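You operate a simulated robot arm through the tools that you are given. There is no shell and no other tool. Be economical: measure what you need, move in short steps, check, and stop when the job is done.

The job below is to be done with a simulated two-armed robot. You get a single attempt, and the scene is never put back.

JOB
Pick up the eyewash bottle with the latest date from the top of the packing table with one hand, pass it to the other hand and put it on the upper shelf of the island rack. Set down upright: eyewash bottle.

It is judged by the outcome, as a careful person would: the job done as asked, and still so three seconds after it is handed in. It fails if anything else is knocked over, pushed out of place, dropped, spilled or broken.

ROBOT AND FRAMES
Two 7-joint arms with two-finger parallel grippers on one trunk, on a base that drives. Base frame: it is fixed to the floor where the robot stands at the start and does not move with it; the origin is under the middle of the robot, x ahead of it, y to its left, z up; the surface under the hand at the start is at about z = 0.8. Units: m, degrees, N and s.
The left shoulder is at the start at [0.11, 0.169, 1.382], the right one opposite. With the tool pointing down near the work surface each hand reaches from about 0.44 to 0.74 m from the robot's upright axis, wherever it stands, measured 20 degrees to its own side. Places, roughly: upper shelf of the island rack (124x18 cm) [1.42, 0.18, 1.58]. Payload 1.57 kg a hand.
The TCP of each hand is the grasp point between the finger pads, 0.03 m short of the fingertips. In the tool frame z runs along the fingers and y along their closing line. Largest opening 0.08 m; finger width 0.017, thickness 0.012; the body of the gripper, 0.04 by 0.082 m, starts 0.08 m behind the TCP.
Orientation is told as [roll, pitch, yaw] about the base's x, y, z axes, in that order, counted from this pose: with the fingers straight down and closing along the base's y, the tool's x points along the base's -x, its y along +y and its z along -z.

CONTROLS
- The arms move only by the tool nudge_tool. It takes "left_plan", "right_plan" or both (then of equal length, played together; a hand with none holds still); each is a list that holds one entry, the list of rows, each a list of 7 numbers: the shift along the base's x, y, z in units of 200 mm (1.0 is 200 mm), then the turn, a rotation vector about the base's x, y, z in units of 45 degrees (1.0 is 45 degrees), then the finger opening in cm, from 0 to 8. In form: [[[x, y, z, rx, ry, rz, gripper], ...]]. A call has 1 to 20 rows; each row is the pose to reach, as a shift and turn from the pose commanded when the call began. A call with a number of a shift or a turn outside -1 to 1 is refused whole. Each row takes 0.2 s and may step no farther than 0.05 m and 8.6 degrees from the row before; otherwise, or with a gripper value out of range, the whole call is refused. A pose out of reach is approached as far as the arm can. The call stops where the force on the tool passes 40 N (or 10 N more than at its start, if that is more) or the arm is blocked; 0.2 s more then pass. The fingers move at their own pace (about 0.072 m/s each) and stop on an object; they squeeze with about 31 N. The grip force told is the motor's: it shows also when the fingers shut on nothing. Time passes only in rows, and 0.2 s behind the last, so rows that repeat a pose let the fingers close. The reply holds the time, the measured pose of the TCP, the force on the tool along the base axes, the opening and the grip force, in the units named above and with some noise, with the torque about the TCP (base axes, N m) and any sound that the robot's microphone picked up.
- Cameras (640 x 400 px; columns grow to the right, rows downward): "scene" is now at [0.1553, 0.0086, 1.5609]; the picture's right is [0.11, -0.99, 0.00], its down [-0.77, -0.09, -0.63] and it looks along [0.63, 0.07, -0.78] (base axes); focal length 264 px, centre (320, 200). "left" rides on the left gripper at [0.072, 0.007, -0.122] in its tool frame; the picture's right is [-0.09, 1.00, 0.00], its down [-0.84, -0.08, -0.54] and it looks along [-0.54, -0.05, 0.84] (tool axes); focal length 238 px, centre (320, 200). "right" rides on the right gripper at [0.072, -0.007, -0.122] in its tool frame; the picture's right is [0.09, 1.00, 0.00], its down [-0.84, 0.08, -0.54] and it looks along [-0.54, 0.05, 0.84] (tool axes); focal length 238 px, centre (320, 200). There is no depth. A picture from a camera that has moved, and an enlarged one, comes with that camera's place and axes in the base frame and with its lens.
- camera(camera): a new picture of that camera. It takes no simulated time.
- slide_trunk(by): slides the trunk up (or, below 0, down) by that many m; the arms and the scene camera ride with it, the base frame stays. It gives what a move gives, with no picture.
- drive_base(legs): drives the robot by 1 to 6 legs, each [ahead, left, turn to the left] in m, m and degrees, along the robot's own axes; the way and the turn of a leg run together, so that a leg with both is an arc; at most 1.5 m and 180 degrees a leg. The arms and the cameras ride along, it lands a little off, and it stops where it bumps. It gives what a move gives.
- turn_head(pan, tilt): turns the head with the scene camera to pan (to the left, within 86 degrees either way) and tilt (down, from -29 to 69), counted from straight ahead of the robot. It gives what a move gives.
- close_up(camera, box): a new picture of the part [left, top, right, bottom] of that camera's present view, enlarged. It takes no simulated time.
- hand_in(): hands the job in; it is judged then, once.

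Work in short steps. Places have to be worked out from the pictures, the camera data and where the tool is seen: move nearer, look again, correct. Check each grasp and each placing, and mend what went wrong. You have 120 turns and 92 pictures in all, those below and enlarged ones among them. Open the grippers and draw the arms clear of the work before you hand the job in, unless the task says otherwise; then end with one line.

The tools are called after "Request:" by a JSON object that holds its "fn" and its "kwargs". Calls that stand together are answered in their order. nudge_tool: Moves the arms, as the interface text tells. Its arguments: {"type":"object","properties":{"left_plan":{"type":"array","items":{"type":"array","items":{"type":"array","items":{"type":"number"}}}},"right_plan":{"type":"array","items":{"type":"array","items":{"type":"array","items":{"type":"number"}}}}},"required":[]} The other tools are called the same way: slide_trunk (by) slides the trunk up or down; drive_base (legs) drives the base; turn_head (pan, tilt) turns the head that bears the scene camera; camera (camera) takes a picture; close_up (camera, box) takes an enlarged picture of a part of a camera's view; hand_in () hands the job in.

At the start:

```text
time_s: 0.0
left_tool_pos: [0.6635, 0.2585, 1.0082]
left_tool_rot: [0.0, 0.0, -0.1]
left_contact_force: [-0.8, 0.2, 0.5]
left_torque: [0.04, -0.01, 0.06]
left_finger_gap: 0.0801
left_grip_force: 0.0
right_tool_pos: [0.6277, -0.2785, 1.0478]
right_tool_rot: [0.1, 0.1, -0.3]
right_contact_force: [-0.2, 0.1, 0.4]
right_torque: [0.04, 0.0, -0.01]
right_finger_gap: 0.0798
right_grip_force: 0.0
trunk travel left (down, up): [-0.696, 0.194]
robot x, y, heading: [0.0001, -0.0004, -0.1]
head pan, tilt: [6.4, 50.9]
```

scene: 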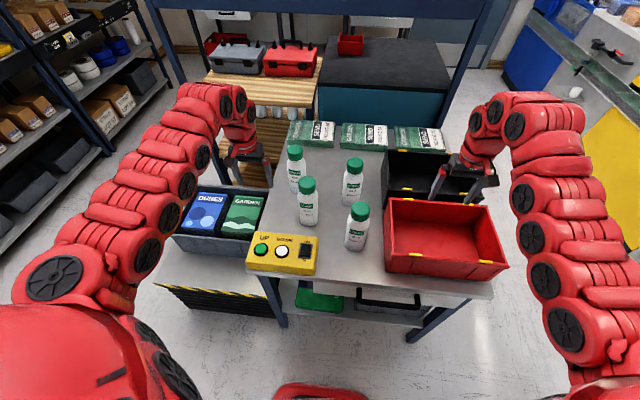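
right: 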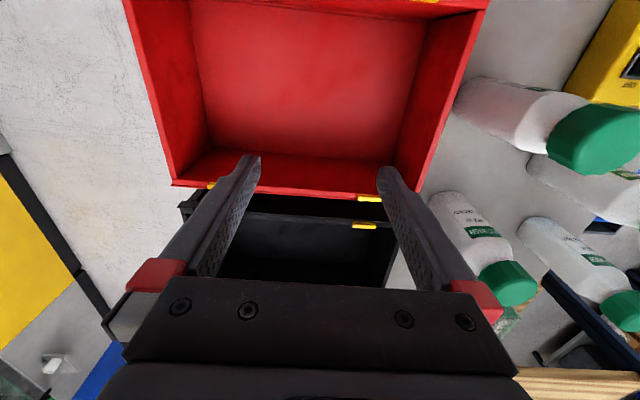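
left: 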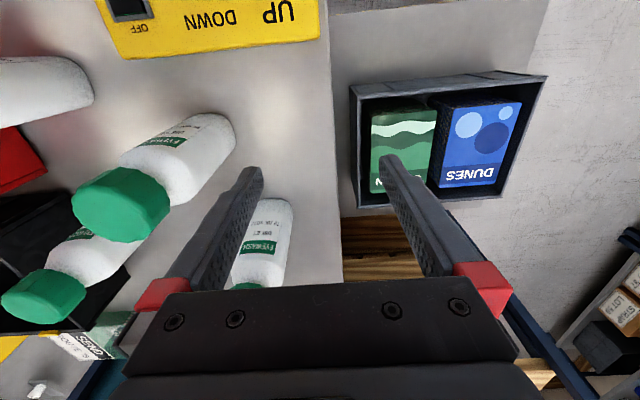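

The four bottles stand in the middle of the table; I need their printed dates. I take enlarged views of them.

Request:
{"fn": "close_up", "kwargs": {"camera": "scene", "box": [270, 135, 390, 260]}}

Request:
{"fn": "close_up", "kwargs": {"camera": "right", "box": [420, 60, 640, 340]}}

Request:
{"fn": "close_up", "kwargs": {"camera": "left", "box": [0, 40, 320, 330]}}

```text
3.20 times, centred on (330, 198) of scene
camera zoom: at [0.1553, 0.0086, 1.5609], right [0.11, -0.99, 0.0], down [-0.77, -0.09, -0.63], along [0.63, 0.07, -0.78], focal length 844 px, centre (288, 208)
```

zoom: 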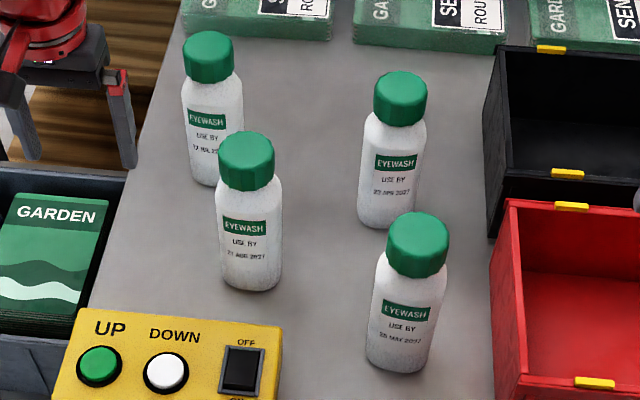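

```text
1.43 times, centred on (530, 200) of right
camera zoom: at [0.5568, -0.2847, 1.1709], right [-0.09, 1.0, 0.0], down [0.84, 0.07, 0.54], along [0.54, 0.05, -0.84], focal length 340 px, centre (20, 200)
```

zoom: 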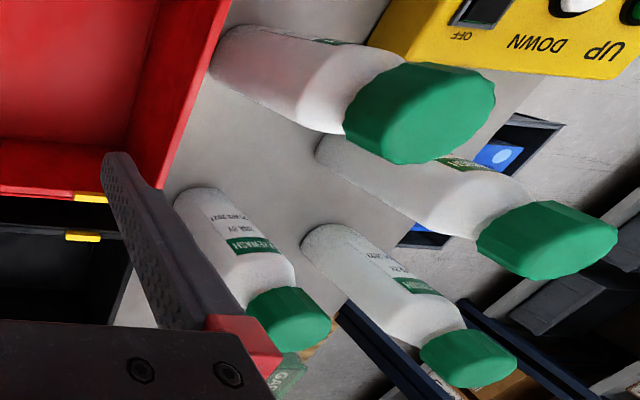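

```text
1.38 times, centred on (160, 185) of left
camera zoom: at [0.5916, 0.2644, 1.1293], right [0.09, 1.0, 0.0], down [0.84, -0.08, 0.54], along [0.54, -0.05, -0.84], focal length 329 px, centre (541, 221)
```

zoom: 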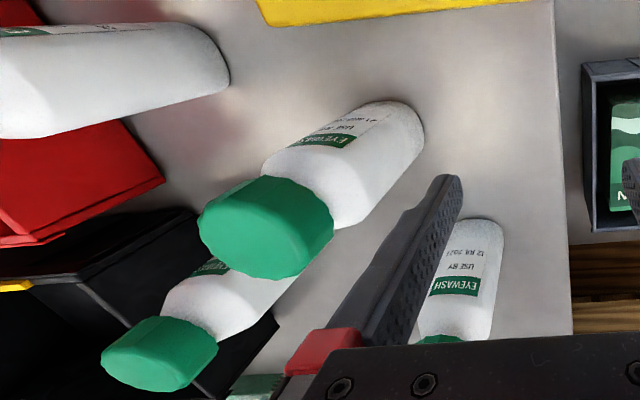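

The candidates read about JUL 202?, 21 AUG 2027, 23 APR 2027 and 28 MAY 2027. I zoom tighter to settle the years.

Request:
{"fn": "close_up", "kwargs": {"camera": "scene", "box": [300, 172, 330, 191]}}

Request:
{"fn": "close_up", "kwargs": {"camera": "scene", "box": [302, 203, 332, 222]}}

Request:
{"fn": "close_up", "kwargs": {"camera": "left", "box": [230, 195, 310, 245]}}

Request:
{"fn": "close_up", "kwargs": {"camera": "scene", "box": [336, 180, 372, 202]}}

Request:
{"fn": "close_up", "kwargs": {"camera": "scene", "box": [336, 228, 372, 250]}}

```text
16.00 times, centred on (315, 182) of scene
camera zoom: at [0.1553, 0.0086, 1.5609], right [0.11, -0.99, 0.0], down [-0.77, -0.09, -0.63], along [0.63, 0.07, -0.78], focal length 4222 px, centre (400, 496)
```

zoom: 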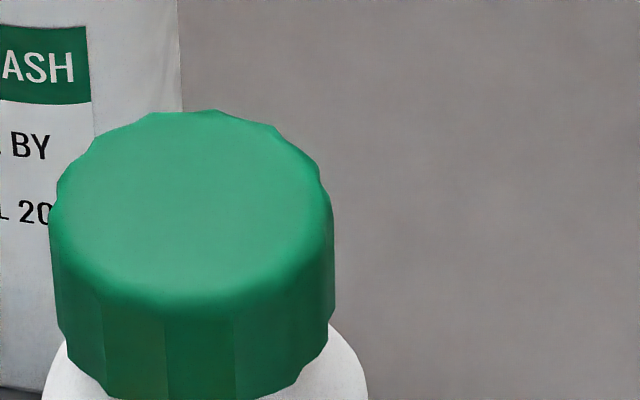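

```text
16.00 times, centred on (317, 212) of scene
camera zoom: at [0.1553, 0.0086, 1.5609], right [0.11, -0.99, 0.0], down [-0.77, -0.09, -0.63], along [0.63, 0.07, -0.78], focal length 4222 px, centre (368, 0)
```

zoom: 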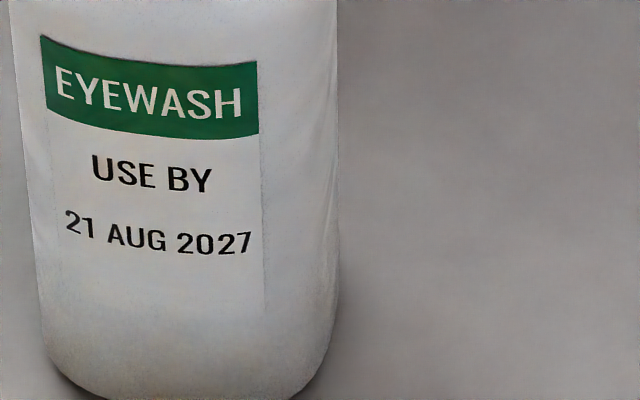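

```text
8.00 times, centred on (270, 220) of left
camera zoom: at [0.5916, 0.2644, 1.1293], right [0.09, 1.0, 0.0], down [0.84, -0.08, 0.54], along [0.54, -0.05, -0.84], focal length 1907 px, centre (720, 40)
```

zoom: 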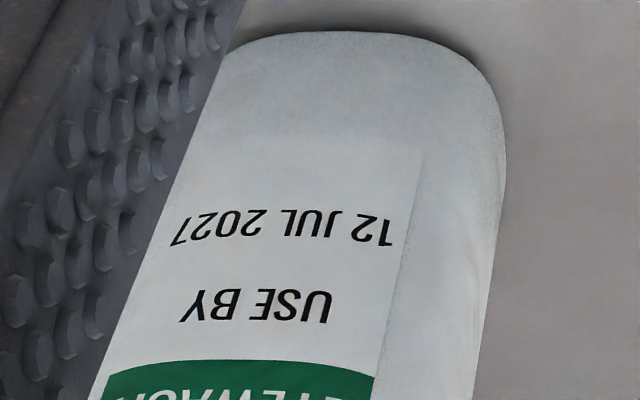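

```text
16.00 times, centred on (354, 191) of scene
camera zoom: at [0.1553, 0.0086, 1.5609], right [0.11, -0.99, 0.0], down [-0.77, -0.09, -0.63], along [0.63, 0.07, -0.78], focal length 4222 px, centre (-224, 344)
```

zoom: 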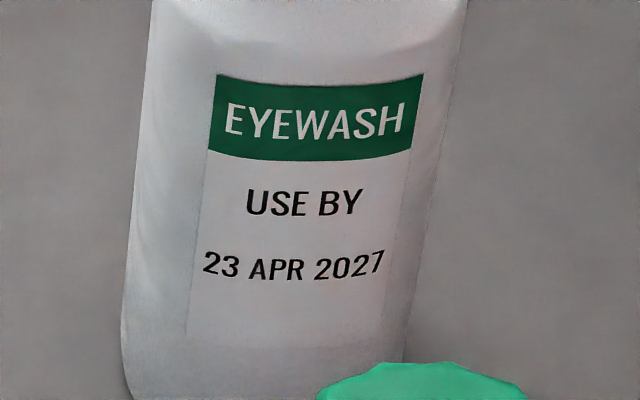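

```text
16.00 times, centred on (354, 239) of scene
camera zoom: at [0.1553, 0.0086, 1.5609], right [0.11, -0.99, 0.0], down [-0.77, -0.09, -0.63], along [0.63, 0.07, -0.78], focal length 4222 px, centre (-224, -424)
```

zoom: 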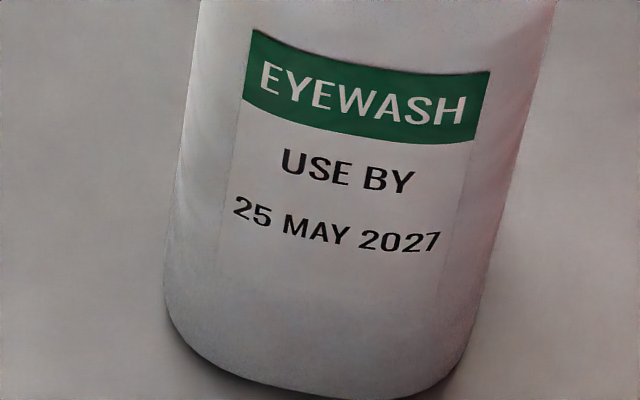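

The latest is 21 AUG 2027: the front-left bottle, at about [0.676, 0.106], roughly 0.20 m tall and 6.5 cm wide. Now I look at the rack.

Request:
{"fn": "turn_head", "kwargs": {"pan": 6.4, "tilt": 5}}

Request:
{"fn": "camera", "kwargs": {"camera": "scene"}}

```text
time_s: 1.1
left_tool_pos: [0.663, 0.2585, 1.009]
left_tool_rot: [0.0, 0.1, 0.0]
left_contact_force: [-0.2, 0.3, 0.3]
left_torque: [0.02, 0.0, 0.05]
left_finger_gap: 0.08
left_grip_force: 0.0
right_tool_pos: [0.6271, -0.2778, 1.0473]
right_tool_rot: [0.0, 0.1, -0.2]
right_contact_force: [0.5, 1.6, -0.2]
right_torque: [0.02, 0.0, 0.0]
right_finger_gap: 0.08
right_grip_force: 0.1
trunk travel left (down, up): [-0.696, 0.194]
robot x, y, heading: [0.0006, -0.0033, -0.1]
head pan, tilt: [6.4, 5.0]
```

```text
80 pictures are left
camera scene: at [0.1709, 0.0103, 1.6319], right [0.11, -0.99, 0.0], down [-0.09, -0.01, -1.0], along [0.99, 0.11, -0.09], focal length 264 px, centre (320, 200)
```

scene: 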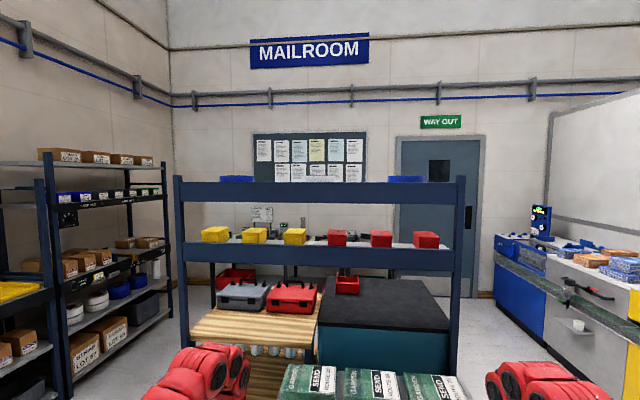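

I raise the trunk to see over the top shelf and take two views of it.

Request:
{"fn": "slide_trunk", "kwargs": {"by": 0.19}}

Request:
{"fn": "turn_head", "kwargs": {"pan": 6, "tilt": 25}}

Request:
{"fn": "camera", "kwargs": {"camera": "scene"}}

Request:
{"fn": "close_up", "kwargs": {"camera": "scene", "box": [160, 80, 480, 280]}}

```text
time_s: 3.2
left_tool_pos: [0.6641, 0.2582, 1.198]
left_tool_rot: [0.0, 0.1, 0.0]
left_contact_force: [0.5, 0.1, 0.7]
left_torque: [-0.02, 0.02, 0.01]
left_finger_gap: 0.0799
left_grip_force: 0.1
right_tool_pos: [0.6274, -0.2771, 1.2383]
right_tool_rot: [0.0, 0.1, -0.2]
right_contact_force: [-0.5, -0.1, -0.7]
right_torque: [-0.06, -0.04, 0.05]
right_finger_gap: 0.08
right_grip_force: 0.1
trunk travel left (down, up): [-0.886, 0.004]
robot x, y, heading: [-0.0048, -0.002, 0.2]
head pan, tilt: [6.4, 5.0]
```

```text
time_s: 4.0
left_tool_pos: [0.6629, 0.2589, 1.1989]
left_tool_rot: [-0.1, -0.1, 0.0]
left_contact_force: [0.0, -0.1, 0.7]
left_torque: [0.01, -0.01, 0.03]
left_finger_gap: 0.08
left_grip_force: 0.0
right_tool_pos: [0.627, -0.2789, 1.2388]
right_tool_rot: [0.1, 0.1, 0.0]
right_contact_force: [-0.4, 0.6, -0.2]
right_torque: [-0.01, -0.01, -0.05]
right_finger_gap: 0.0801
right_grip_force: 0.0
trunk travel left (down, up): [-0.886, 0.004]
robot x, y, heading: [-0.0017, 0.0012, 0.0]
head pan, tilt: [6.0, 25.0]
```

```text
79 pictures are left
camera scene: at [0.1713, 0.0097, 1.7896], right [0.1, -0.99, 0.0], down [-0.42, -0.04, -0.91], along [0.9, 0.09, -0.42], focal length 264 px, centre (320, 200)
```

scene: 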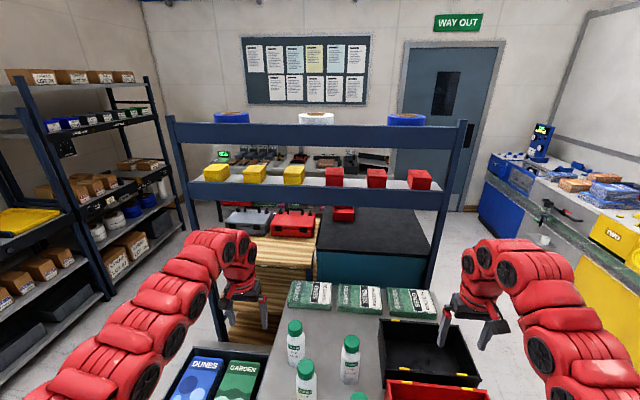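

```text
2.00 times, centred on (320, 180) of scene
camera zoom: at [0.1713, 0.0097, 1.7896], right [0.1, -0.99, 0.0], down [-0.42, -0.04, -0.91], along [0.9, 0.09, -0.42], focal length 528 px, centre (320, 240)
```

zoom: 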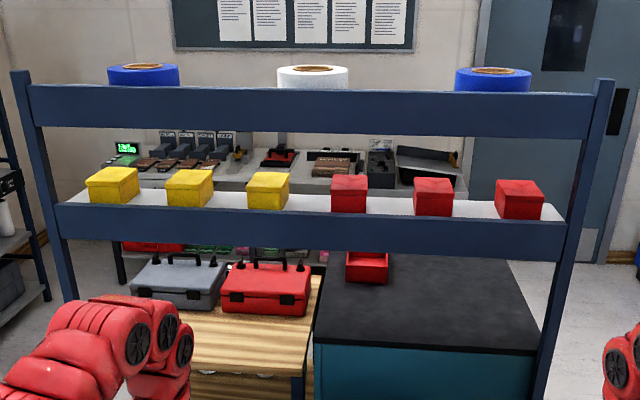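

The rack's top shelf has a front lip (top about 1.61) and three tape rolls at y≈0.55, 0.15 and -0.25. There are free spots between them and near the left end. I keep the trunk high and bring the left hand over the AUG bottle, well above its cap.

Request:
{"fn": "nudge_tool", "kwargs": {"left_plan": [[[0.02, -0.2, 0, 0, 0, 0, 8], [0.04, -0.4, 0, 0, 0, 0, 8], [0.05, -0.6, 0, 0, 0, 0, 8], [0.065, -0.76, 0, 0, 0, 0, 8], [0.065, -0.76, 0, 0, 0, 0, 8]]]}}

Request:
{"fn": "turn_head", "kwargs": {"pan": 6, "tilt": 55}}

Request:
{"fn": "camera", "kwargs": {"camera": "left"}}

Request:
{"fn": "camera", "kwargs": {"camera": "scene"}}

```text
time_s: 5.2
left_tool_pos: [0.677, 0.1065, 1.1955]
left_tool_rot: [0.1, 0.0, 0.0]
left_contact_force: [-0.1, 0.6, 0.6]
left_torque: [0.01, -0.01, 0.0]
left_finger_gap: 0.0799
left_grip_force: 0.2
right_tool_pos: [0.6288, -0.2771, 1.2382]
right_tool_rot: [0.1, 0.1, -0.1]
right_contact_force: [0.2, 0.5, 0.1]
right_torque: [0.01, 0.01, 0.0]
right_finger_gap: 0.0802
right_grip_force: 0.0
trunk travel left (down, up): [-0.886, 0.004]
robot x, y, heading: [0.0016, 0.003, 0.2]
head pan, tilt: [6.0, 25.0]
```

```text
time_s: 6.2
left_tool_pos: [0.6764, 0.1053, 1.196]
left_tool_rot: [0.0, -0.1, 0.0]
left_contact_force: [0.1, 0.2, 0.5]
left_torque: [0.0, 0.01, 0.0]
left_finger_gap: 0.0801
left_grip_force: 0.0
right_tool_pos: [0.6281, -0.2783, 1.2375]
right_tool_rot: [0.1, 0.0, -0.2]
right_contact_force: [-0.6, 0.7, -1.0]
right_torque: [-0.05, -0.01, 0.0]
right_finger_gap: 0.0801
right_grip_force: 0.1
trunk travel left (down, up): [-0.886, 0.004]
robot x, y, heading: [0.003, -0.0004, 0.2]
head pan, tilt: [6.0, 55.0]
```

```text
77 pictures are left
camera left: at [0.6043, 0.112, 1.3173], right [0.09, 1.0, 0.0], down [0.84, -0.08, 0.54], along [0.54, -0.05, -0.84], focal length 238 px, centre (320, 200)
```

left: 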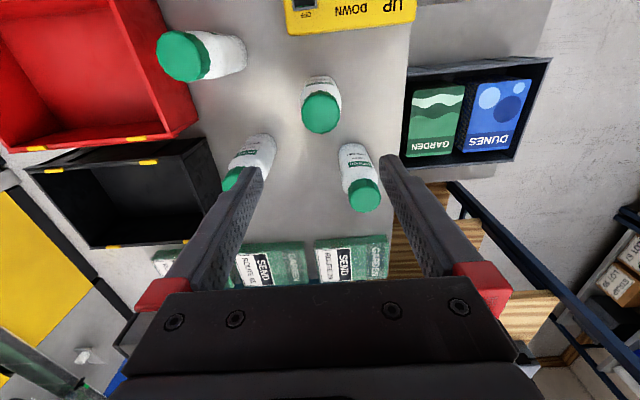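

```text
76 pictures are left
camera scene: at [0.1515, 0.0072, 1.7456], right [0.1, -0.99, 0.0], down [-0.81, -0.09, -0.57], along [0.57, 0.06, -0.82], focal length 264 px, centre (320, 200)
```

scene: 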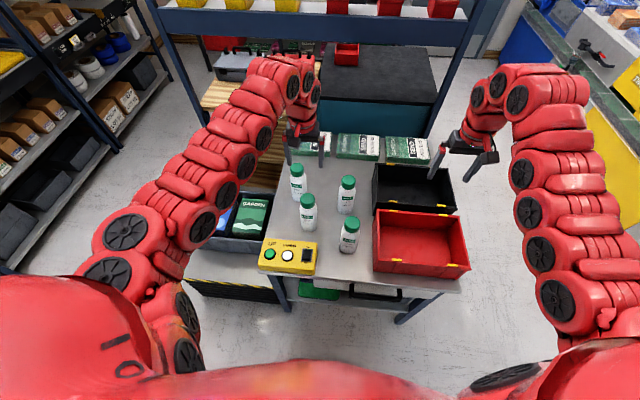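

The bottle cap is at about [0.668, 0.106]. I descend to just above it and look again.

Request:
{"fn": "nudge_tool", "kwargs": {"left_plan": [[[-0.045, 0, -0.225, 0, 0, 0, 8], [-0.045, 0, -0.45, 0, 0, 0, 8], [-0.045, 0, -0.65, 0, 0, 0, 8], [-0.045, 0, -0.65, 0, 0, 0, 8]]]}}

Request:
{"fn": "camera", "kwargs": {"camera": "left"}}

Request:
{"fn": "close_up", "kwargs": {"camera": "scene", "box": [240, 110, 400, 270]}}

```text
time_s: 7.2
left_tool_pos: [0.6636, 0.1059, 1.0655]
left_tool_rot: [0.0, 0.0, 0.0]
left_contact_force: [-0.4, 1.0, 0.7]
left_torque: [0.01, -0.03, -0.01]
left_finger_gap: 0.0799
left_grip_force: 0.1
right_tool_pos: [0.6282, -0.2776, 1.2383]
right_tool_rot: [0.0, 0.1, -0.1]
right_contact_force: [0.2, -0.5, 0.2]
right_torque: [0.0, 0.02, -0.03]
right_finger_gap: 0.0802
right_grip_force: 0.0
trunk travel left (down, up): [-0.886, 0.004]
robot x, y, heading: [0.0006, 0.0028, -0.1]
head pan, tilt: [6.0, 55.0]
```

```text
75 pictures are left
camera left: at [0.5933, 0.1117, 1.1875], right [0.09, 1.0, 0.0], down [0.84, -0.08, 0.54], along [0.54, -0.05, -0.84], focal length 238 px, centre (320, 200)
```

left: 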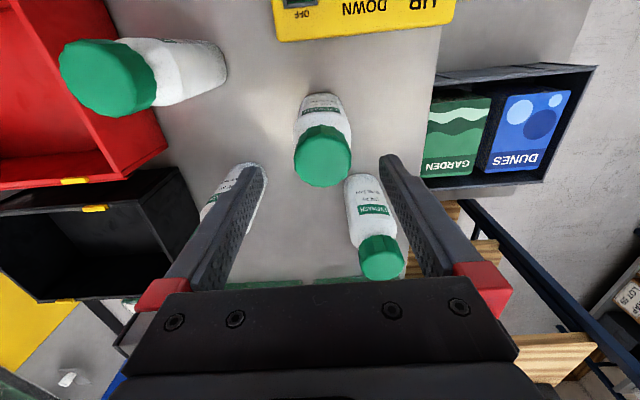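

```text
2.50 times, centred on (320, 190) of scene
camera zoom: at [0.1507, 0.0082, 1.7456], right [0.1, -0.99, 0.0], down [-0.81, -0.09, -0.57], along [0.57, 0.06, -0.82], focal length 660 px, centre (320, 225)
```

zoom: 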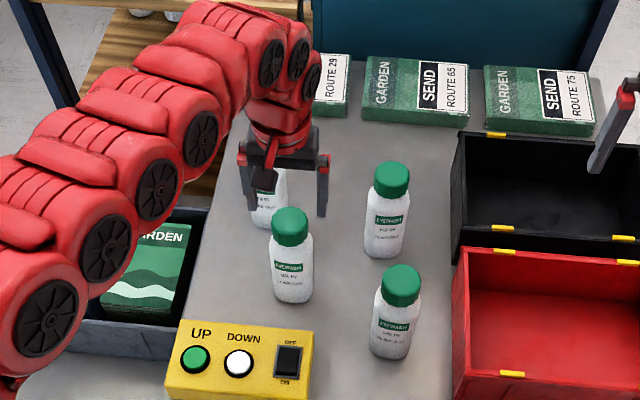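

Cap centre is about [0.665, 0.107], top near 1.01–1.03. I lower the hand around the cap and look again.

Request:
{"fn": "nudge_tool", "kwargs": {"left_plan": [[[0.01, 0.005, -0.15, 0, 0, 0, 8], [0.01, 0.005, -0.3, 0, 0, 0, 8], [0.01, 0.005, -0.3, 0, 0, 0, 8]]]}}

Request:
{"fn": "camera", "kwargs": {"camera": "left"}}

Request:
{"fn": "close_up", "kwargs": {"camera": "scene", "box": [270, 130, 350, 240]}}

```text
time_s: 8.0
left_tool_pos: [0.668, 0.1066, 1.011]
left_tool_rot: [0.0, 0.0, 0.0]
left_contact_force: [0.0, 0.6, -0.1]
left_torque: [0.02, -0.03, -0.04]
left_finger_gap: 0.0802
left_grip_force: 0.0
right_tool_pos: [0.6273, -0.2772, 1.238]
right_tool_rot: [0.0, 0.0, -0.2]
right_contact_force: [0.0, -0.3, 0.3]
right_torque: [0.02, -0.02, -0.02]
right_finger_gap: 0.08
right_grip_force: 0.1
trunk travel left (down, up): [-0.886, 0.004]
robot x, y, heading: [-0.0013, -0.0008, -0.0]
head pan, tilt: [6.0, 55.0]
```

```text
73 pictures are left
camera left: at [0.5966, 0.1129, 1.1309], right [0.09, 1.0, 0.0], down [0.84, -0.08, 0.54], along [0.54, -0.05, -0.84], focal length 238 px, centre (320, 200)
```

left: 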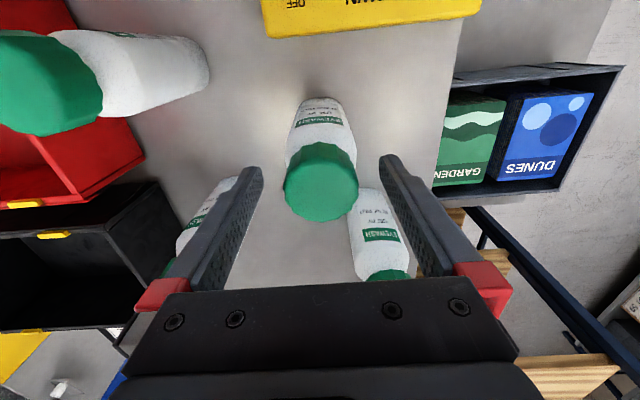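

```text
3.64 times, centred on (310, 185) of scene
camera zoom: at [0.1507, 0.0078, 1.7456], right [0.1, -0.99, 0.0], down [-0.81, -0.09, -0.57], along [0.57, 0.06, -0.82], focal length 960 px, centre (356, 254)
```

zoom: 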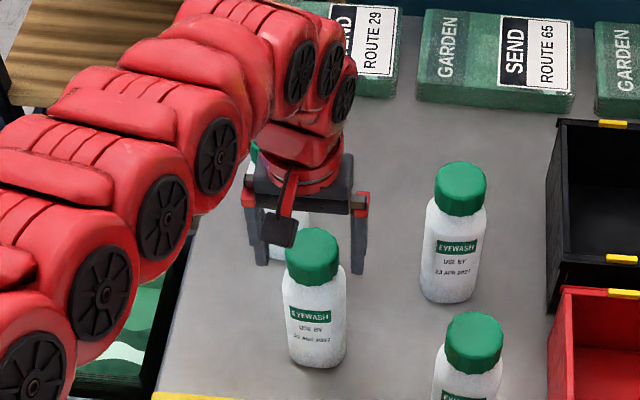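

Combining the views: cap 5 cm wide, centre about [0.674, 0.107], top near 0.995. I lower to z≈0.975 and close gently.

Request:
{"fn": "nudge_tool", "kwargs": {"left_plan": [[[0.03, 0.002, -0.1, 0, 0, 0, 8], [0.03, 0.002, -0.18, 0, 0, 0, 8], [0.03, 0.002, -0.18, 0, 0, 0, 6.4], [0.03, 0.002, -0.18, 0, 0, 0, 6.4]]]}}

Request:
{"fn": "camera", "kwargs": {"camera": "left"}}

Request:
{"fn": "close_up", "kwargs": {"camera": "scene", "box": [270, 130, 350, 240]}}

```text
time_s: 9.0
left_tool_pos: [0.6748, 0.1085, 0.9724]
left_tool_rot: [0.1, 0.0, 0.0]
left_contact_force: [0.2, 0.7, -0.1]
left_torque: [0.02, 0.03, 0.0]
left_finger_gap: 0.0642
left_grip_force: 0.0
right_tool_pos: [0.6285, -0.2787, 1.2377]
right_tool_rot: [0.1, 0.1, -0.2]
right_contact_force: [-0.1, -0.1, 0.7]
right_torque: [-0.01, -0.01, -0.04]
right_finger_gap: 0.0798
right_grip_force: 0.0
trunk travel left (down, up): [-0.886, 0.004]
robot x, y, heading: [-0.0022, 0.0038, -0.1]
head pan, tilt: [6.0, 55.0]
```

```text
71 pictures are left
camera left: at [0.6038, 0.1135, 1.0938], right [0.09, 1.0, 0.0], down [0.84, -0.08, 0.54], along [0.54, -0.05, -0.84], focal length 238 px, centre (320, 200)
```

left: 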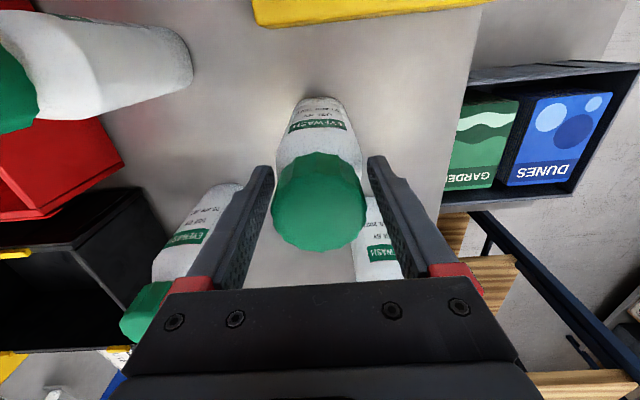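

```text
3.64 times, centred on (310, 185) of scene
camera zoom: at [0.1517, 0.0073, 1.7455], right [0.1, -0.99, 0.0], down [-0.81, -0.09, -0.57], along [0.57, 0.06, -0.82], focal length 960 px, centre (356, 254)
```

zoom: 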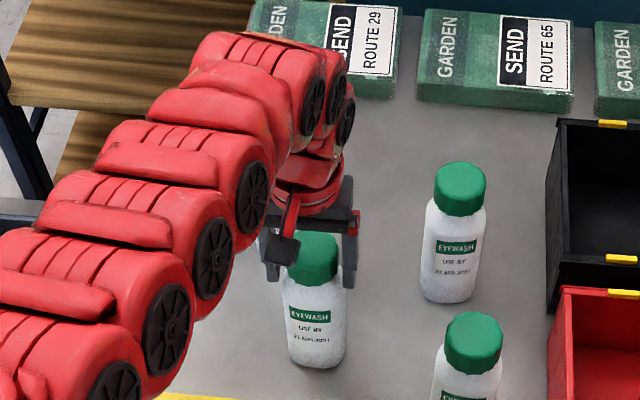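

The fingers straddle the cap with its centre at x≈0.676, matching the TCP. I close and then lift a little.

Request:
{"fn": "nudge_tool", "kwargs": {"left_plan": [[[0, 0, 0, 0, 0, 0, 3], [0, 0, 0, 0, 0, 0, 3], [0, 0, 0, 0, 0, 0, 3], [0, 0, 0.1, 0, 0, 0, 3], [0, 0, 0.2, 0, 0, 0, 3]]]}}

Request:
{"fn": "camera", "kwargs": {"camera": "scene"}}

Request:
{"fn": "camera", "kwargs": {"camera": "left"}}

```text
time_s: 10.2
left_tool_pos: [0.6734, 0.1073, 1.0118]
left_tool_rot: [0.0, 0.0, 0.0]
left_contact_force: [0.7, 0.4, -5.2]
left_torque: [0.0, 0.0, 0.01]
left_finger_gap: 0.0517
left_grip_force: 30.6
right_tool_pos: [0.6277, -0.2779, 1.2376]
right_tool_rot: [0.1, 0.2, -0.2]
right_contact_force: [0.3, 0.4, -0.1]
right_torque: [-0.02, -0.04, 0.02]
right_finger_gap: 0.0798
right_grip_force: 0.0
trunk travel left (down, up): [-0.886, 0.004]
robot x, y, heading: [-0.0006, 0.0004, -0.0]
head pan, tilt: [6.0, 55.0]
```

```text
69 pictures are left
camera scene: at [0.1511, 0.0074, 1.7455], right [0.1, -0.99, 0.0], down [-0.81, -0.09, -0.57], along [0.57, 0.06, -0.82], focal length 264 px, centre (320, 200)
```

scene: 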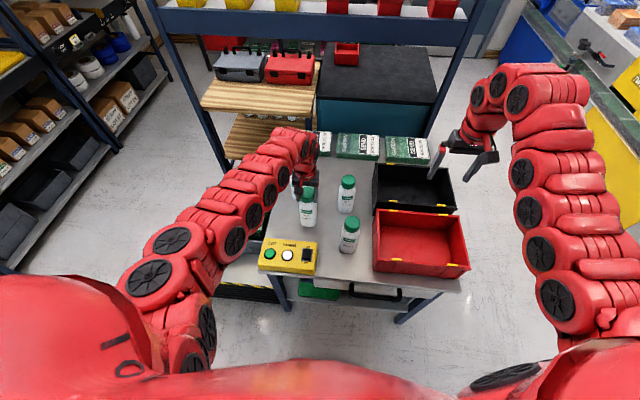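

```text
68 pictures are left
camera left: at [0.6036, 0.1134, 1.1335], right [0.09, 1.0, 0.0], down [0.84, -0.08, 0.54], along [0.54, -0.05, -0.84], focal length 238 px, centre (320, 200)
```

left: 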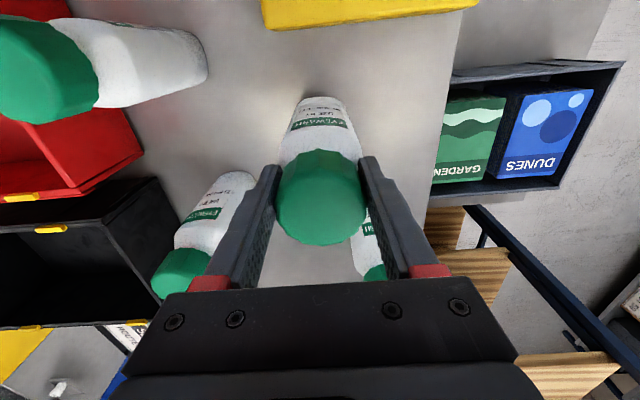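

Firmly held at the cap (about 0.5 kg). I lift the bottle straight up while starting to tilt the right hand forward for the body grasp.

Request:
{"fn": "nudge_tool", "kwargs": {"left_plan": [[[0, 0, 0.2, 0, 0, 0, 3], [0, 0, 0.4, 0, 0, 0, 3], [0, 0, 0.6, 0, 0, 0, 3], [0, 0, 0.8, 0, 0, 0, 3], [0, 0, 1.0, 0, 0, 0, 3], [0, 0, 1.0, 0, 0, 0, 3]]], "right_plan": [[[-0.1, -0.02, 0.08, 0, -0.19, 0, 8], [-0.2, -0.04, 0.16, 0, -0.38, 0, 8], [-0.3, -0.06, 0.24, 0, -0.57, 0, 8], [-0.4, -0.08, 0.32, 0, -0.76, 0, 8], [-0.5, -0.1, 0.4, 0, -0.95, 0, 8], [-0.5, -0.1, 0.4, 0, -0.95, 0, 8]]]}}

```text
time_s: 11.6
left_tool_pos: [0.6727, 0.1028, 1.2125]
left_tool_rot: [0.2, 0.1, -0.2]
left_contact_force: [0.2, -0.8, -4.6]
left_torque: [0.01, 0.02, 0.0]
left_finger_gap: 0.0513
left_grip_force: 31.1
right_tool_pos: [0.5673, -0.3008, 1.311]
right_tool_rot: [-2.2, -40.8, -0.8]
right_contact_force: [0.3, -0.4, 0.1]
right_torque: [0.04, -0.05, 0.05]
right_finger_gap: 0.0804
right_grip_force: 0.0
right hand out of reach, approached as far as the arm can: row 1, 2, 3, 4, 5, 6
trunk travel left (down, up): [-0.886, 0.004]
robot x, y, heading: [0.0017, 0.0021, 0.1]
head pan, tilt: [6.0, 55.0]
```

The right hand can't fold that near the body. I move it outward while finishing the pitch, and lift the bottle some more.

Request:
{"fn": "nudge_tool", "kwargs": {"left_plan": [[[0, 0, 0.2, 0, 0, 0, 3], [0, 0, 0.4, 0, 0, 0, 3], [0, 0, 0.6, 0, 0, 0, 3], [0, 0, 0.8, 0, 0, 0, 3], [0, 0, 0.8, 0, 0, 0, 3], [0, 0, 0.8, 0, 0, 0, 3]]], "right_plan": [[[0.1, 0, 0, 0, -0.1, 0, 8], [0.2, 0, 0, 0, -0.2, 0, 8], [0.3, 0, 0, 0, -0.3, 0, 8], [0.4, 0, 0, 0, -0.383, 0, 8], [0.4, 0, 0, 0, -0.383, 0, 8], [0.4, 0, 0, 0, -0.383, 0, 8]]]}}

Request:
{"fn": "turn_head", "kwargs": {"pan": 0, "tilt": 40}}

Request:
{"fn": "camera", "kwargs": {"camera": "scene"}}

```text
time_s: 13.0
left_tool_pos: [0.6914, 0.1074, 1.3396]
left_tool_rot: [-0.2, 0.0, 0.0]
left_contact_force: [-0.3, 0.4, -4.9]
left_torque: [0.0, 0.0, 0.0]
left_finger_gap: 0.0514
left_grip_force: 31.6
left hand out of reach, approached as far as the arm can: row 4, 5, 6
right_tool_pos: [0.6487, -0.2962, 1.312]
right_tool_rot: [-2.7, -58.0, -0.3]
right_contact_force: [0.0, 0.0, -0.1]
right_torque: [0.04, -0.02, 0.02]
right_finger_gap: 0.0801
right_grip_force: 0.1
trunk travel left (down, up): [-0.886, 0.004]
robot x, y, heading: [-0.0001, -0.0028, 0.2]
head pan, tilt: [6.0, 55.0]
```

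```text
time_s: 13.8
left_tool_pos: [0.6913, 0.1073, 1.339]
left_tool_rot: [-0.1, 0.0, 0.0]
left_contact_force: [-0.1, -0.1, -4.9]
left_torque: [-0.01, 0.04, -0.02]
left_finger_gap: 0.0513
left_grip_force: 31.1
right_tool_pos: [0.648, -0.297, 1.3117]
right_tool_rot: [-2.7, -57.9, -0.4]
right_contact_force: [0.5, 0.5, 0.7]
right_torque: [-0.02, -0.02, 0.0]
right_finger_gap: 0.0801
right_grip_force: 0.0
trunk travel left (down, up): [-0.886, 0.004]
robot x, y, heading: [0.0005, 0.0008, -0.0]
head pan, tilt: [0.0, 40.0]
```

```text
67 pictures are left
camera scene: at [0.1657, 0.0002, 1.766], right [0.0, -1.0, 0.0], down [-0.64, 0.0, -0.77], along [0.77, 0.0, -0.64], focal length 264 px, centre (320, 200)
```

scene: 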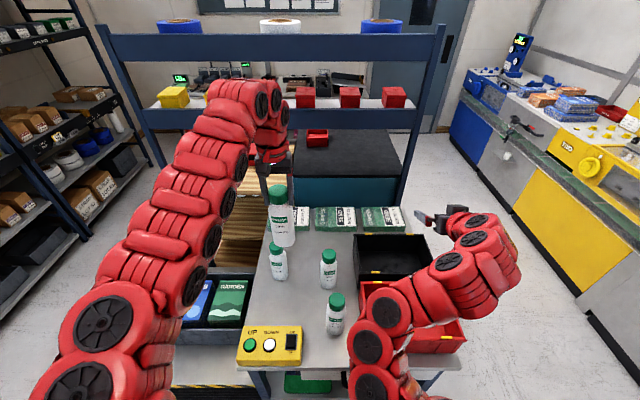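

The bottle hangs at [0.691, 0.107], base about z 1.167. Now I yaw the right hand left toward it, staying well short.

Request:
{"fn": "nudge_tool", "kwargs": {"right_plan": [[[0, 0.08, -0.03, 0, 0, 0.18, 8], [0, 0.16, -0.06, 0, 0, 0.36, 8], [0, 0.24, -0.1, 0, 0, 0.54, 8], [0, 0.32, -0.14, 0, 0, 0.72, 8], [0, 0.4, -0.18, 0, 0, 0.9, 8], [0, 0.5, -0.2, 0, 0, 1.0, 8], [0, 0.5, -0.2, 0, 0, 1.0, 8]]]}}

Request:
{"fn": "camera", "kwargs": {"camera": "right"}}

Request:
{"fn": "camera", "kwargs": {"camera": "scene"}}

```text
time_s: 15.4
left_tool_pos: [0.6913, 0.1033, 1.339]
left_tool_rot: [0.1, 0.1, -0.2]
left_contact_force: [0.3, -0.8, -4.4]
left_torque: [-0.03, 0.03, 0.0]
left_finger_gap: 0.0514
left_grip_force: 30.6
right_tool_pos: [0.6627, -0.2251, 1.2517]
right_tool_rot: [-1.6, -59.3, 40.6]
right_contact_force: [0.7, -0.5, 0.6]
right_torque: [0.06, -0.01, 0.03]
right_finger_gap: 0.0802
right_grip_force: 0.2
right hand out of reach, approached as far as the arm can: row 3, 4, 5, 6
trunk travel left (down, up): [-0.886, 0.004]
robot x, y, heading: [0.0015, 0.0018, 0.3]
head pan, tilt: [0.0, 40.0]
```

```text
66 pictures are left
camera right: at [0.5582, -0.3194, 1.2516], right [-0.66, 0.74, -0.09], down [-0.09, 0.05, 0.99], along [0.74, 0.67, 0.04], focal length 238 px, centre (320, 200)
```

right: 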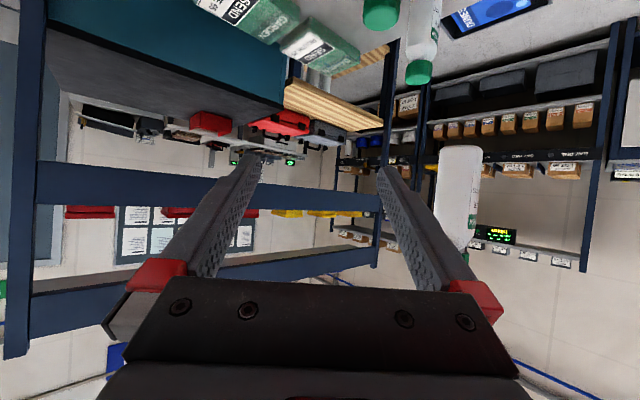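

```text
65 pictures are left
camera scene: at [0.1648, -0.005, 1.7662], right [0.0, -1.0, 0.0], down [-0.64, 0.0, -0.77], along [0.77, 0.0, -0.64], focal length 264 px, centre (320, 200)
```

scene: 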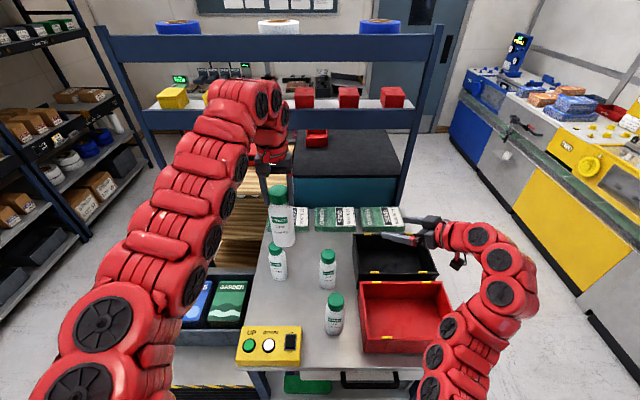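

Both arms are limited by folding, so I shift the handover further ahead: left to about x 0.80, right forward as well.

Request:
{"fn": "nudge_tool", "kwargs": {"left_plan": [[[0.15, -0.05, 0, 0, 0, 0, 3], [0.3, -0.1, 0, 0, 0, 0, 3], [0.45, -0.15, 0, 0, 0, 0, 3], [0.55, -0.2, 0, 0, 0, 0, 3], [0.55, -0.2, 0, 0, 0, 0, 3]]], "right_plan": [[[0.1, 0, 0, 0, 0, 0, 8], [0.2, 0, 0, 0, 0, 0, 8], [0.3, 0, 0, 0, 0, 0, 8], [0.4, 0, 0, 0, 0, 0, 8], [0.4, 0, 0, 0, 0, 0, 8]]]}}

```text
time_s: 16.6
left_tool_pos: [0.707, 0.0986, 1.3301]
left_tool_rot: [0.0, 0.0, 0.0]
left_contact_force: [0.3, 0.5, -5.6]
left_torque: [-0.01, 0.05, 0.0]
left_finger_gap: 0.0514
left_grip_force: 31.5
left hand out of reach, approached as far as the arm can: row 1, 2, 3, 4, 5
right_tool_pos: [0.7296, -0.1966, 1.2705]
right_tool_rot: [-2.7, -57.9, 44.6]
right_contact_force: [-1.2, 0.0, -0.5]
right_torque: [0.02, 0.0, -0.01]
right_finger_gap: 0.0801
right_grip_force: 0.1
trunk travel left (down, up): [-0.886, 0.004]
robot x, y, heading: [-0.0011, 0.0009, -0.1]
head pan, tilt: [0.0, 40.0]
```

The right hand now tracks; the left is limited while pointing down that high. I lower the left to about z 1.22.

Request:
{"fn": "nudge_tool", "kwargs": {"left_plan": [[[0, 0, -0.2, 0, 0, 0, 3], [0, 0, -0.4, 0, 0, 0, 3], [0, 0, -0.6, 0, 0, 0, 3], [0, 0, -0.7, 0, 0, 0, 3], [0, 0, -0.7, 0, 0, 0, 3]]]}}

```text
time_s: 17.8
left_tool_pos: [0.7082, 0.1004, 1.1905]
left_tool_rot: [-0.1, 0.0, -0.1]
left_contact_force: [0.1, -0.4, -4.7]
left_torque: [0.0, 0.02, 0.03]
left_finger_gap: 0.0514
left_grip_force: 30.7
right_tool_pos: [0.7284, -0.1978, 1.2684]
right_tool_rot: [-2.6, -57.9, 44.8]
right_contact_force: [0.6, 0.2, -0.2]
right_torque: [0.01, 0.0, -0.01]
right_finger_gap: 0.0801
right_grip_force: 0.1
trunk travel left (down, up): [-0.886, 0.004]
robot x, y, heading: [-0.004, 0.0008, -0.0]
head pan, tilt: [0.0, 40.0]
```

I move the left forward and slightly up to about [0.77, 0.08, 1.23].

Request:
{"fn": "nudge_tool", "kwargs": {"left_plan": [[[0.1, -0.03, 0.07, 0, 0, 0, 3], [0.2, -0.06, 0.14, 0, 0, 0, 3], [0.31, -0.1, 0.2, 0, 0, 0, 3], [0.31, -0.1, 0.2, 0, 0, 0, 3]]]}}

Request:
{"fn": "camera", "kwargs": {"camera": "right"}}

```text
time_s: 18.8
left_tool_pos: [0.7212, 0.093, 1.219]
left_tool_rot: [-0.1, 0.1, 0.0]
left_contact_force: [0.5, -1.0, -3.8]
left_torque: [0.01, 0.05, 0.0]
left_finger_gap: 0.0512
left_grip_force: 31.0
left hand out of reach, approached as far as the arm can: row 1, 2, 3, 4
right_tool_pos: [0.7296, -0.1969, 1.2695]
right_tool_rot: [-2.6, -58.0, 44.7]
right_contact_force: [-0.1, 0.1, 0.2]
right_torque: [0.02, -0.02, 0.02]
right_finger_gap: 0.0804
right_grip_force: 0.1
trunk travel left (down, up): [-0.886, 0.004]
robot x, y, heading: [-0.0014, -0.0, -0.2]
head pan, tilt: [0.0, 40.0]
```

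```text
64 pictures are left
camera right: at [0.6306, -0.2976, 1.2735], right [-0.71, 0.7, -0.1], down [-0.08, 0.06, 0.99], along [0.7, 0.71, 0.01], focal length 238 px, centre (320, 200)
```

right: 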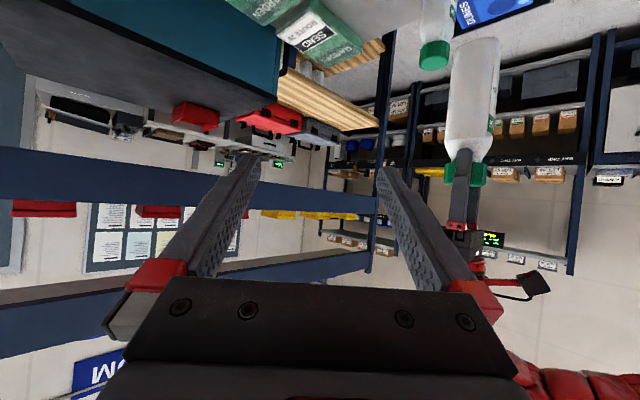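

The left is at its forward limit: bottle axis [0.721, 0.093], base about 1.047. I'll approach from the right with fingers along +y, so I yaw the right hand a further 45° and lower it to z 1.15.

Request:
{"fn": "nudge_tool", "kwargs": {"right_plan": [[[0, 0, -0.1, 0, 0, 0.18, 8], [0, 0, -0.2, 0, 0, 0.36, 8], [0, 0, -0.3, 0, 0, 0.54, 8], [0, 0, -0.4, 0, 0, 0.72, 8], [0, 0, -0.5, 0, 0, 0.9, 8], [-0.02, 0.1, -0.6, 0, 0, 1.0, 8], [-0.02, 0.1, -0.6, 0, 0, 1.0, 8]]]}}

Request:
{"fn": "camera", "kwargs": {"camera": "right"}}

Request:
{"fn": "camera", "kwargs": {"camera": "scene"}}

```text
time_s: 20.4
left_tool_pos: [0.7244, 0.0948, 1.2157]
left_tool_rot: [-0.1, 0.1, 0.2]
left_contact_force: [0.4, 0.2, -5.2]
left_torque: [0.0, 0.04, -0.03]
left_finger_gap: 0.0513
left_grip_force: 31.2
right_tool_pos: [0.681, -0.18, 1.1541]
right_tool_rot: [-0.7, -57.7, 86.1]
right_contact_force: [0.4, 0.2, 0.1]
right_torque: [0.01, 0.05, 0.01]
right_finger_gap: 0.08
right_grip_force: 0.1
right hand out of reach, approached as far as the arm can: row 5, 6, 7
trunk travel left (down, up): [-0.886, 0.004]
robot x, y, heading: [0.004, 0.0013, -0.3]
head pan, tilt: [0.0, 40.0]
```

```text
63 pictures are left
camera right: at [0.6776, -0.3203, 1.1598], right [-1.0, 0.03, -0.08], down [-0.08, 0.0, 1.0], along [0.03, 1.0, 0.0], focal length 238 px, centre (320, 200)
```

right: 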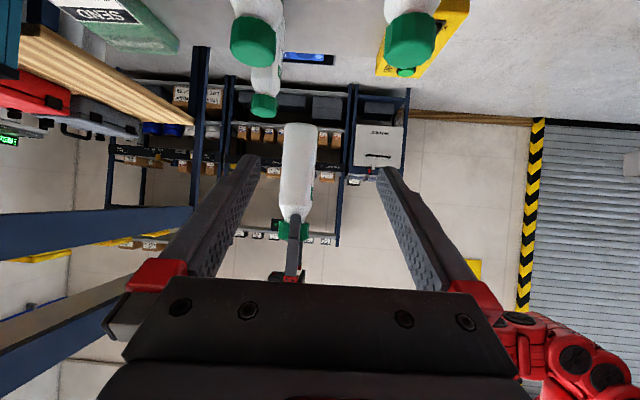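

```text
62 pictures are left
camera scene: at [0.1683, 0.0033, 1.7658], right [0.0, -1.0, 0.0], down [-0.64, 0.0, -0.76], along [0.76, 0.0, -0.64], focal length 264 px, centre (320, 200)
```

scene: 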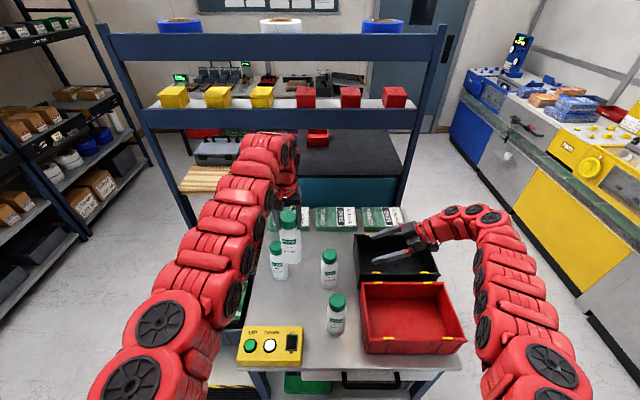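

The bottle shows at x≈0.727, base z≈1.03–1.04. I align the right hand at x≈0.72, z≈1.14, y≈-0.05 and recheck.

Request:
{"fn": "nudge_tool", "kwargs": {"right_plan": [[[0.1, 0.1, -0.03, 0, 0, 0, 8], [0.18, 0.25, -0.06, 0, 0, 0, 8], [0.2, 0.45, -0.07, 0, 0, 0, 8], [0.2, 0.65, -0.07, 0, 0, 0, 8], [0.2, 0.65, -0.07, 0, 0, 0, 8]]]}}

Request:
{"fn": "camera", "kwargs": {"camera": "right"}}

```text
time_s: 21.6
left_tool_pos: [0.7213, 0.0921, 1.2177]
left_tool_rot: [0.0, 0.0, 0.0]
left_contact_force: [0.0, 0.6, -4.7]
left_torque: [-0.02, 0.04, 0.01]
left_finger_gap: 0.0511
left_grip_force: 30.9
right_tool_pos: [0.7107, -0.0531, 1.1437]
right_tool_rot: [-2.5, -57.9, 89.5]
right_contact_force: [0.7, -0.5, 0.2]
right_torque: [0.02, -0.01, 0.0]
right_finger_gap: 0.0799
right_grip_force: 0.1
right hand out of reach, approached as far as the arm can: row 1, 2, 3, 4, 5
trunk travel left (down, up): [-0.886, 0.004]
robot x, y, heading: [0.0017, 0.0032, -0.1]
head pan, tilt: [0.0, 40.0]
```

```text
61 pictures are left
camera right: at [0.7116, -0.1941, 1.1479], right [-0.99, 0.0, -0.1], down [-0.1, -0.01, 0.99], along [0.0, 1.0, 0.01], focal length 238 px, centre (320, 200)
```

right: 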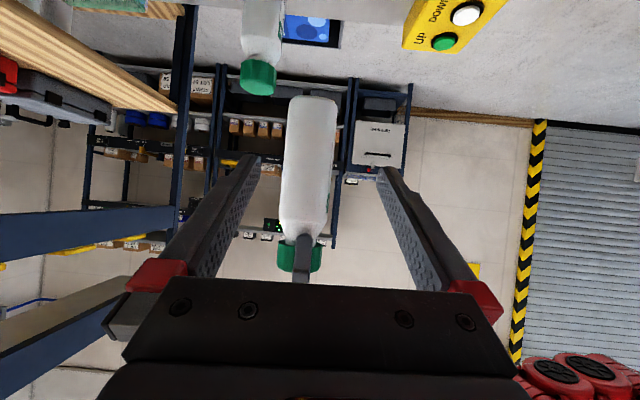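

The bottle axis is at x≈0.726. I yaw the right hand back about 10° to ease its reach and set it on the approach line.

Request:
{"fn": "nudge_tool", "kwargs": {"right_plan": [[[-0.02, 0, 0, 0, 0, -0.12, 8], [-0.04, 0, 0, 0, 0, -0.24, 8], [-0.04, 0, 0, 0, 0, -0.24, 8]]]}}

Request:
{"fn": "camera", "kwargs": {"camera": "right"}}

```text
time_s: 22.4
left_tool_pos: [0.7216, 0.093, 1.2178]
left_tool_rot: [0.0, 0.1, 0.0]
left_contact_force: [-0.1, 0.2, -5.6]
left_torque: [-0.01, 0.01, 0.02]
left_finger_gap: 0.0511
left_grip_force: 31.3
right_tool_pos: [0.7033, -0.0543, 1.1414]
right_tool_rot: [-2.4, -57.9, 78.6]
right_contact_force: [-0.1, -0.1, -0.1]
right_torque: [-0.01, 0.0, 0.0]
right_finger_gap: 0.08
right_grip_force: 0.1
trunk travel left (down, up): [-0.886, 0.004]
robot x, y, heading: [-0.0014, 0.0028, -0.1]
head pan, tilt: [0.0, 40.0]
```

```text
60 pictures are left
camera right: at [0.6775, -0.1916, 1.1473], right [-0.98, 0.18, -0.1], down [-0.1, 0.01, 0.99], along [0.18, 0.98, 0.01], focal length 238 px, centre (320, 200)
```

right: 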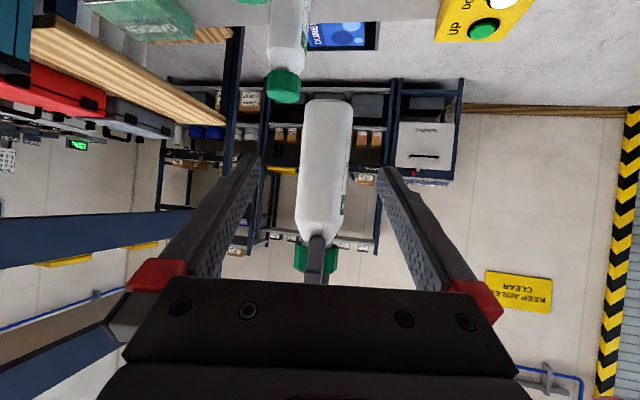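

Slight correction needed: I shift 9 mm toward -x and advance until the tips are just short of the bottle, then check.

Request:
{"fn": "nudge_tool", "kwargs": {"right_plan": [[[-0.045, 0, 0, 0, 0, 0, 8], [-0.01, 0.18, 0, 0, 0, 0, 8], [0.025, 0.36, 0, 0, 0, 0, 8], [0.025, 0.36, 0, 0, 0, 0, 8]]]}}

Request:
{"fn": "camera", "kwargs": {"camera": "right"}}

Request:
{"fn": "turn_head", "kwargs": {"pan": 0, "tilt": 50}}

Request:
{"fn": "close_up", "kwargs": {"camera": "scene", "box": [220, 80, 420, 220]}}

```text
time_s: 23.4
left_tool_pos: [0.7203, 0.0909, 1.2184]
left_tool_rot: [0.0, 0.0, 0.0]
left_contact_force: [0.3, 0.1, -4.6]
left_torque: [-0.01, 0.08, 0.04]
left_finger_gap: 0.0515
left_grip_force: 31.3
right_tool_pos: [0.708, 0.0203, 1.1412]
right_tool_rot: [-2.7, -57.8, 78.8]
right_contact_force: [0.1, -0.1, -0.3]
right_torque: [0.0, 0.0, -0.01]
right_finger_gap: 0.0801
right_grip_force: 0.1
trunk travel left (down, up): [-0.886, 0.004]
robot x, y, heading: [-0.0008, 0.0009, 0.1]
head pan, tilt: [0.0, 40.0]
```

```text
59 pictures are left
camera right: at [0.6819, -0.1197, 1.1458], right [-0.98, 0.18, -0.1], down [-0.1, 0.01, 0.99], along [0.18, 0.98, 0.01], focal length 238 px, centre (320, 200)
```

right: 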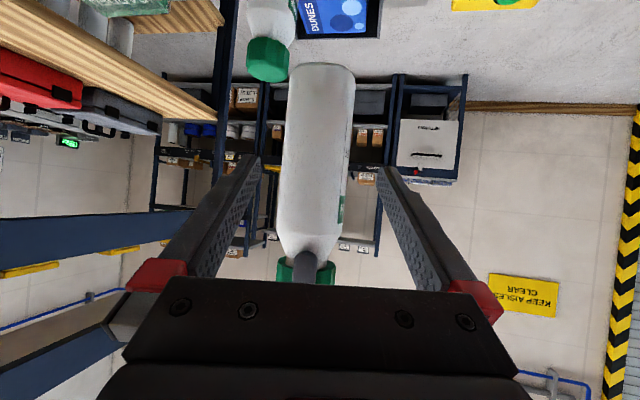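

```text
time_s: 24.1
left_tool_pos: [0.7211, 0.0926, 1.2181]
left_tool_rot: [0.1, -0.1, 0.0]
left_contact_force: [-0.8, 0.1, -5.1]
left_torque: [0.0, 0.01, 0.0]
left_finger_gap: 0.0511
left_grip_force: 31.0
right_tool_pos: [0.7074, 0.02, 1.1421]
right_tool_rot: [-2.6, -57.9, 78.8]
right_contact_force: [-0.3, 0.0, 0.3]
right_torque: [-0.01, -0.03, -0.01]
right_finger_gap: 0.0801
right_grip_force: 0.2
trunk travel left (down, up): [-0.886, 0.004]
robot x, y, heading: [-0.0013, 0.0014, 0.0]
head pan, tilt: [0.0, 50.0]
```

```text
2.86 times, centred on (320, 150) of scene
camera zoom: at [0.1574, 0.0, 1.752], right [0.0, -1.0, 0.0], down [-0.77, 0.0, -0.64], along [0.64, 0.0, -0.77], focal length 754 px, centre (320, 343)
```

zoom: 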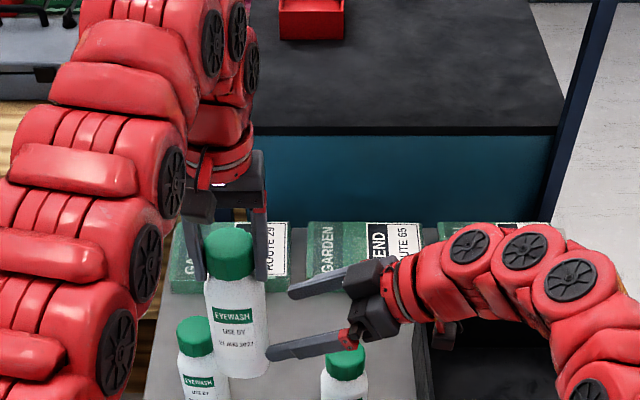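

The bottle is centred between the fingers. I advance the remaining 7 cm.

Request:
{"fn": "nudge_tool", "kwargs": {"right_plan": [[[0.024, 0.12, 0, 0, 0, 0, 8], [0.048, 0.24, 0, 0, 0, 0, 8], [0.074, 0.36, 0, 0, 0, 0, 8], [0.074, 0.36, 0, 0, 0, 0, 8]]]}}

Request:
{"fn": "camera", "kwargs": {"camera": "right"}}

Request:
{"fn": "close_up", "kwargs": {"camera": "scene", "box": [220, 80, 420, 220]}}

```text
time_s: 25.1
left_tool_pos: [0.7215, 0.092, 1.2188]
left_tool_rot: [0.0, 0.0, 0.0]
left_contact_force: [-0.4, -0.3, -5.5]
left_torque: [0.0, 0.02, -0.01]
left_finger_gap: 0.0513
left_grip_force: 31.8
right_tool_pos: [0.7238, 0.0929, 1.1403]
right_tool_rot: [-2.6, -57.9, 78.8]
right_contact_force: [0.1, 1.0, 0.7]
right_torque: [-0.03, 0.01, -0.01]
right_finger_gap: 0.0801
right_grip_force: 0.0
trunk travel left (down, up): [-0.886, 0.004]
robot x, y, heading: [0.0008, 0.0006, 0.5]
head pan, tilt: [0.0, 50.0]
```

```text
57 pictures are left
camera right: at [0.699, -0.0461, 1.1466], right [-0.98, 0.18, -0.1], down [-0.1, 0.01, 0.99], along [0.18, 0.98, 0.01], focal length 238 px, centre (320, 200)
```

right: 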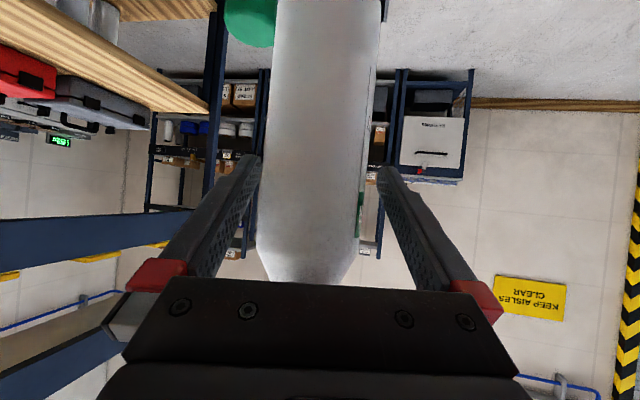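

```text
2.86 times, centred on (320, 150) of scene
camera zoom: at [0.1574, -0.0003, 1.7519], right [0.0, -1.0, 0.0], down [-0.77, 0.0, -0.64], along [0.64, 0.0, -0.77], focal length 754 px, centre (320, 343)
```

zoom: 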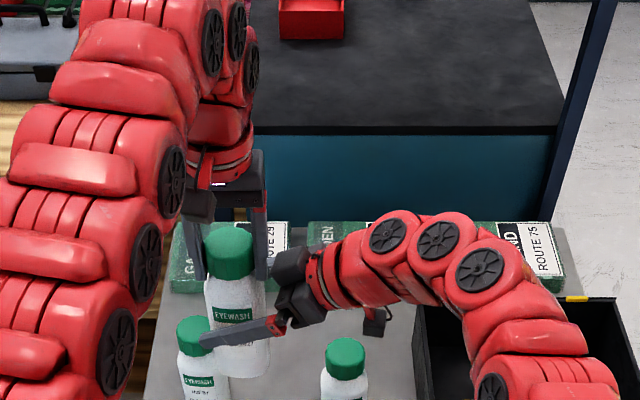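

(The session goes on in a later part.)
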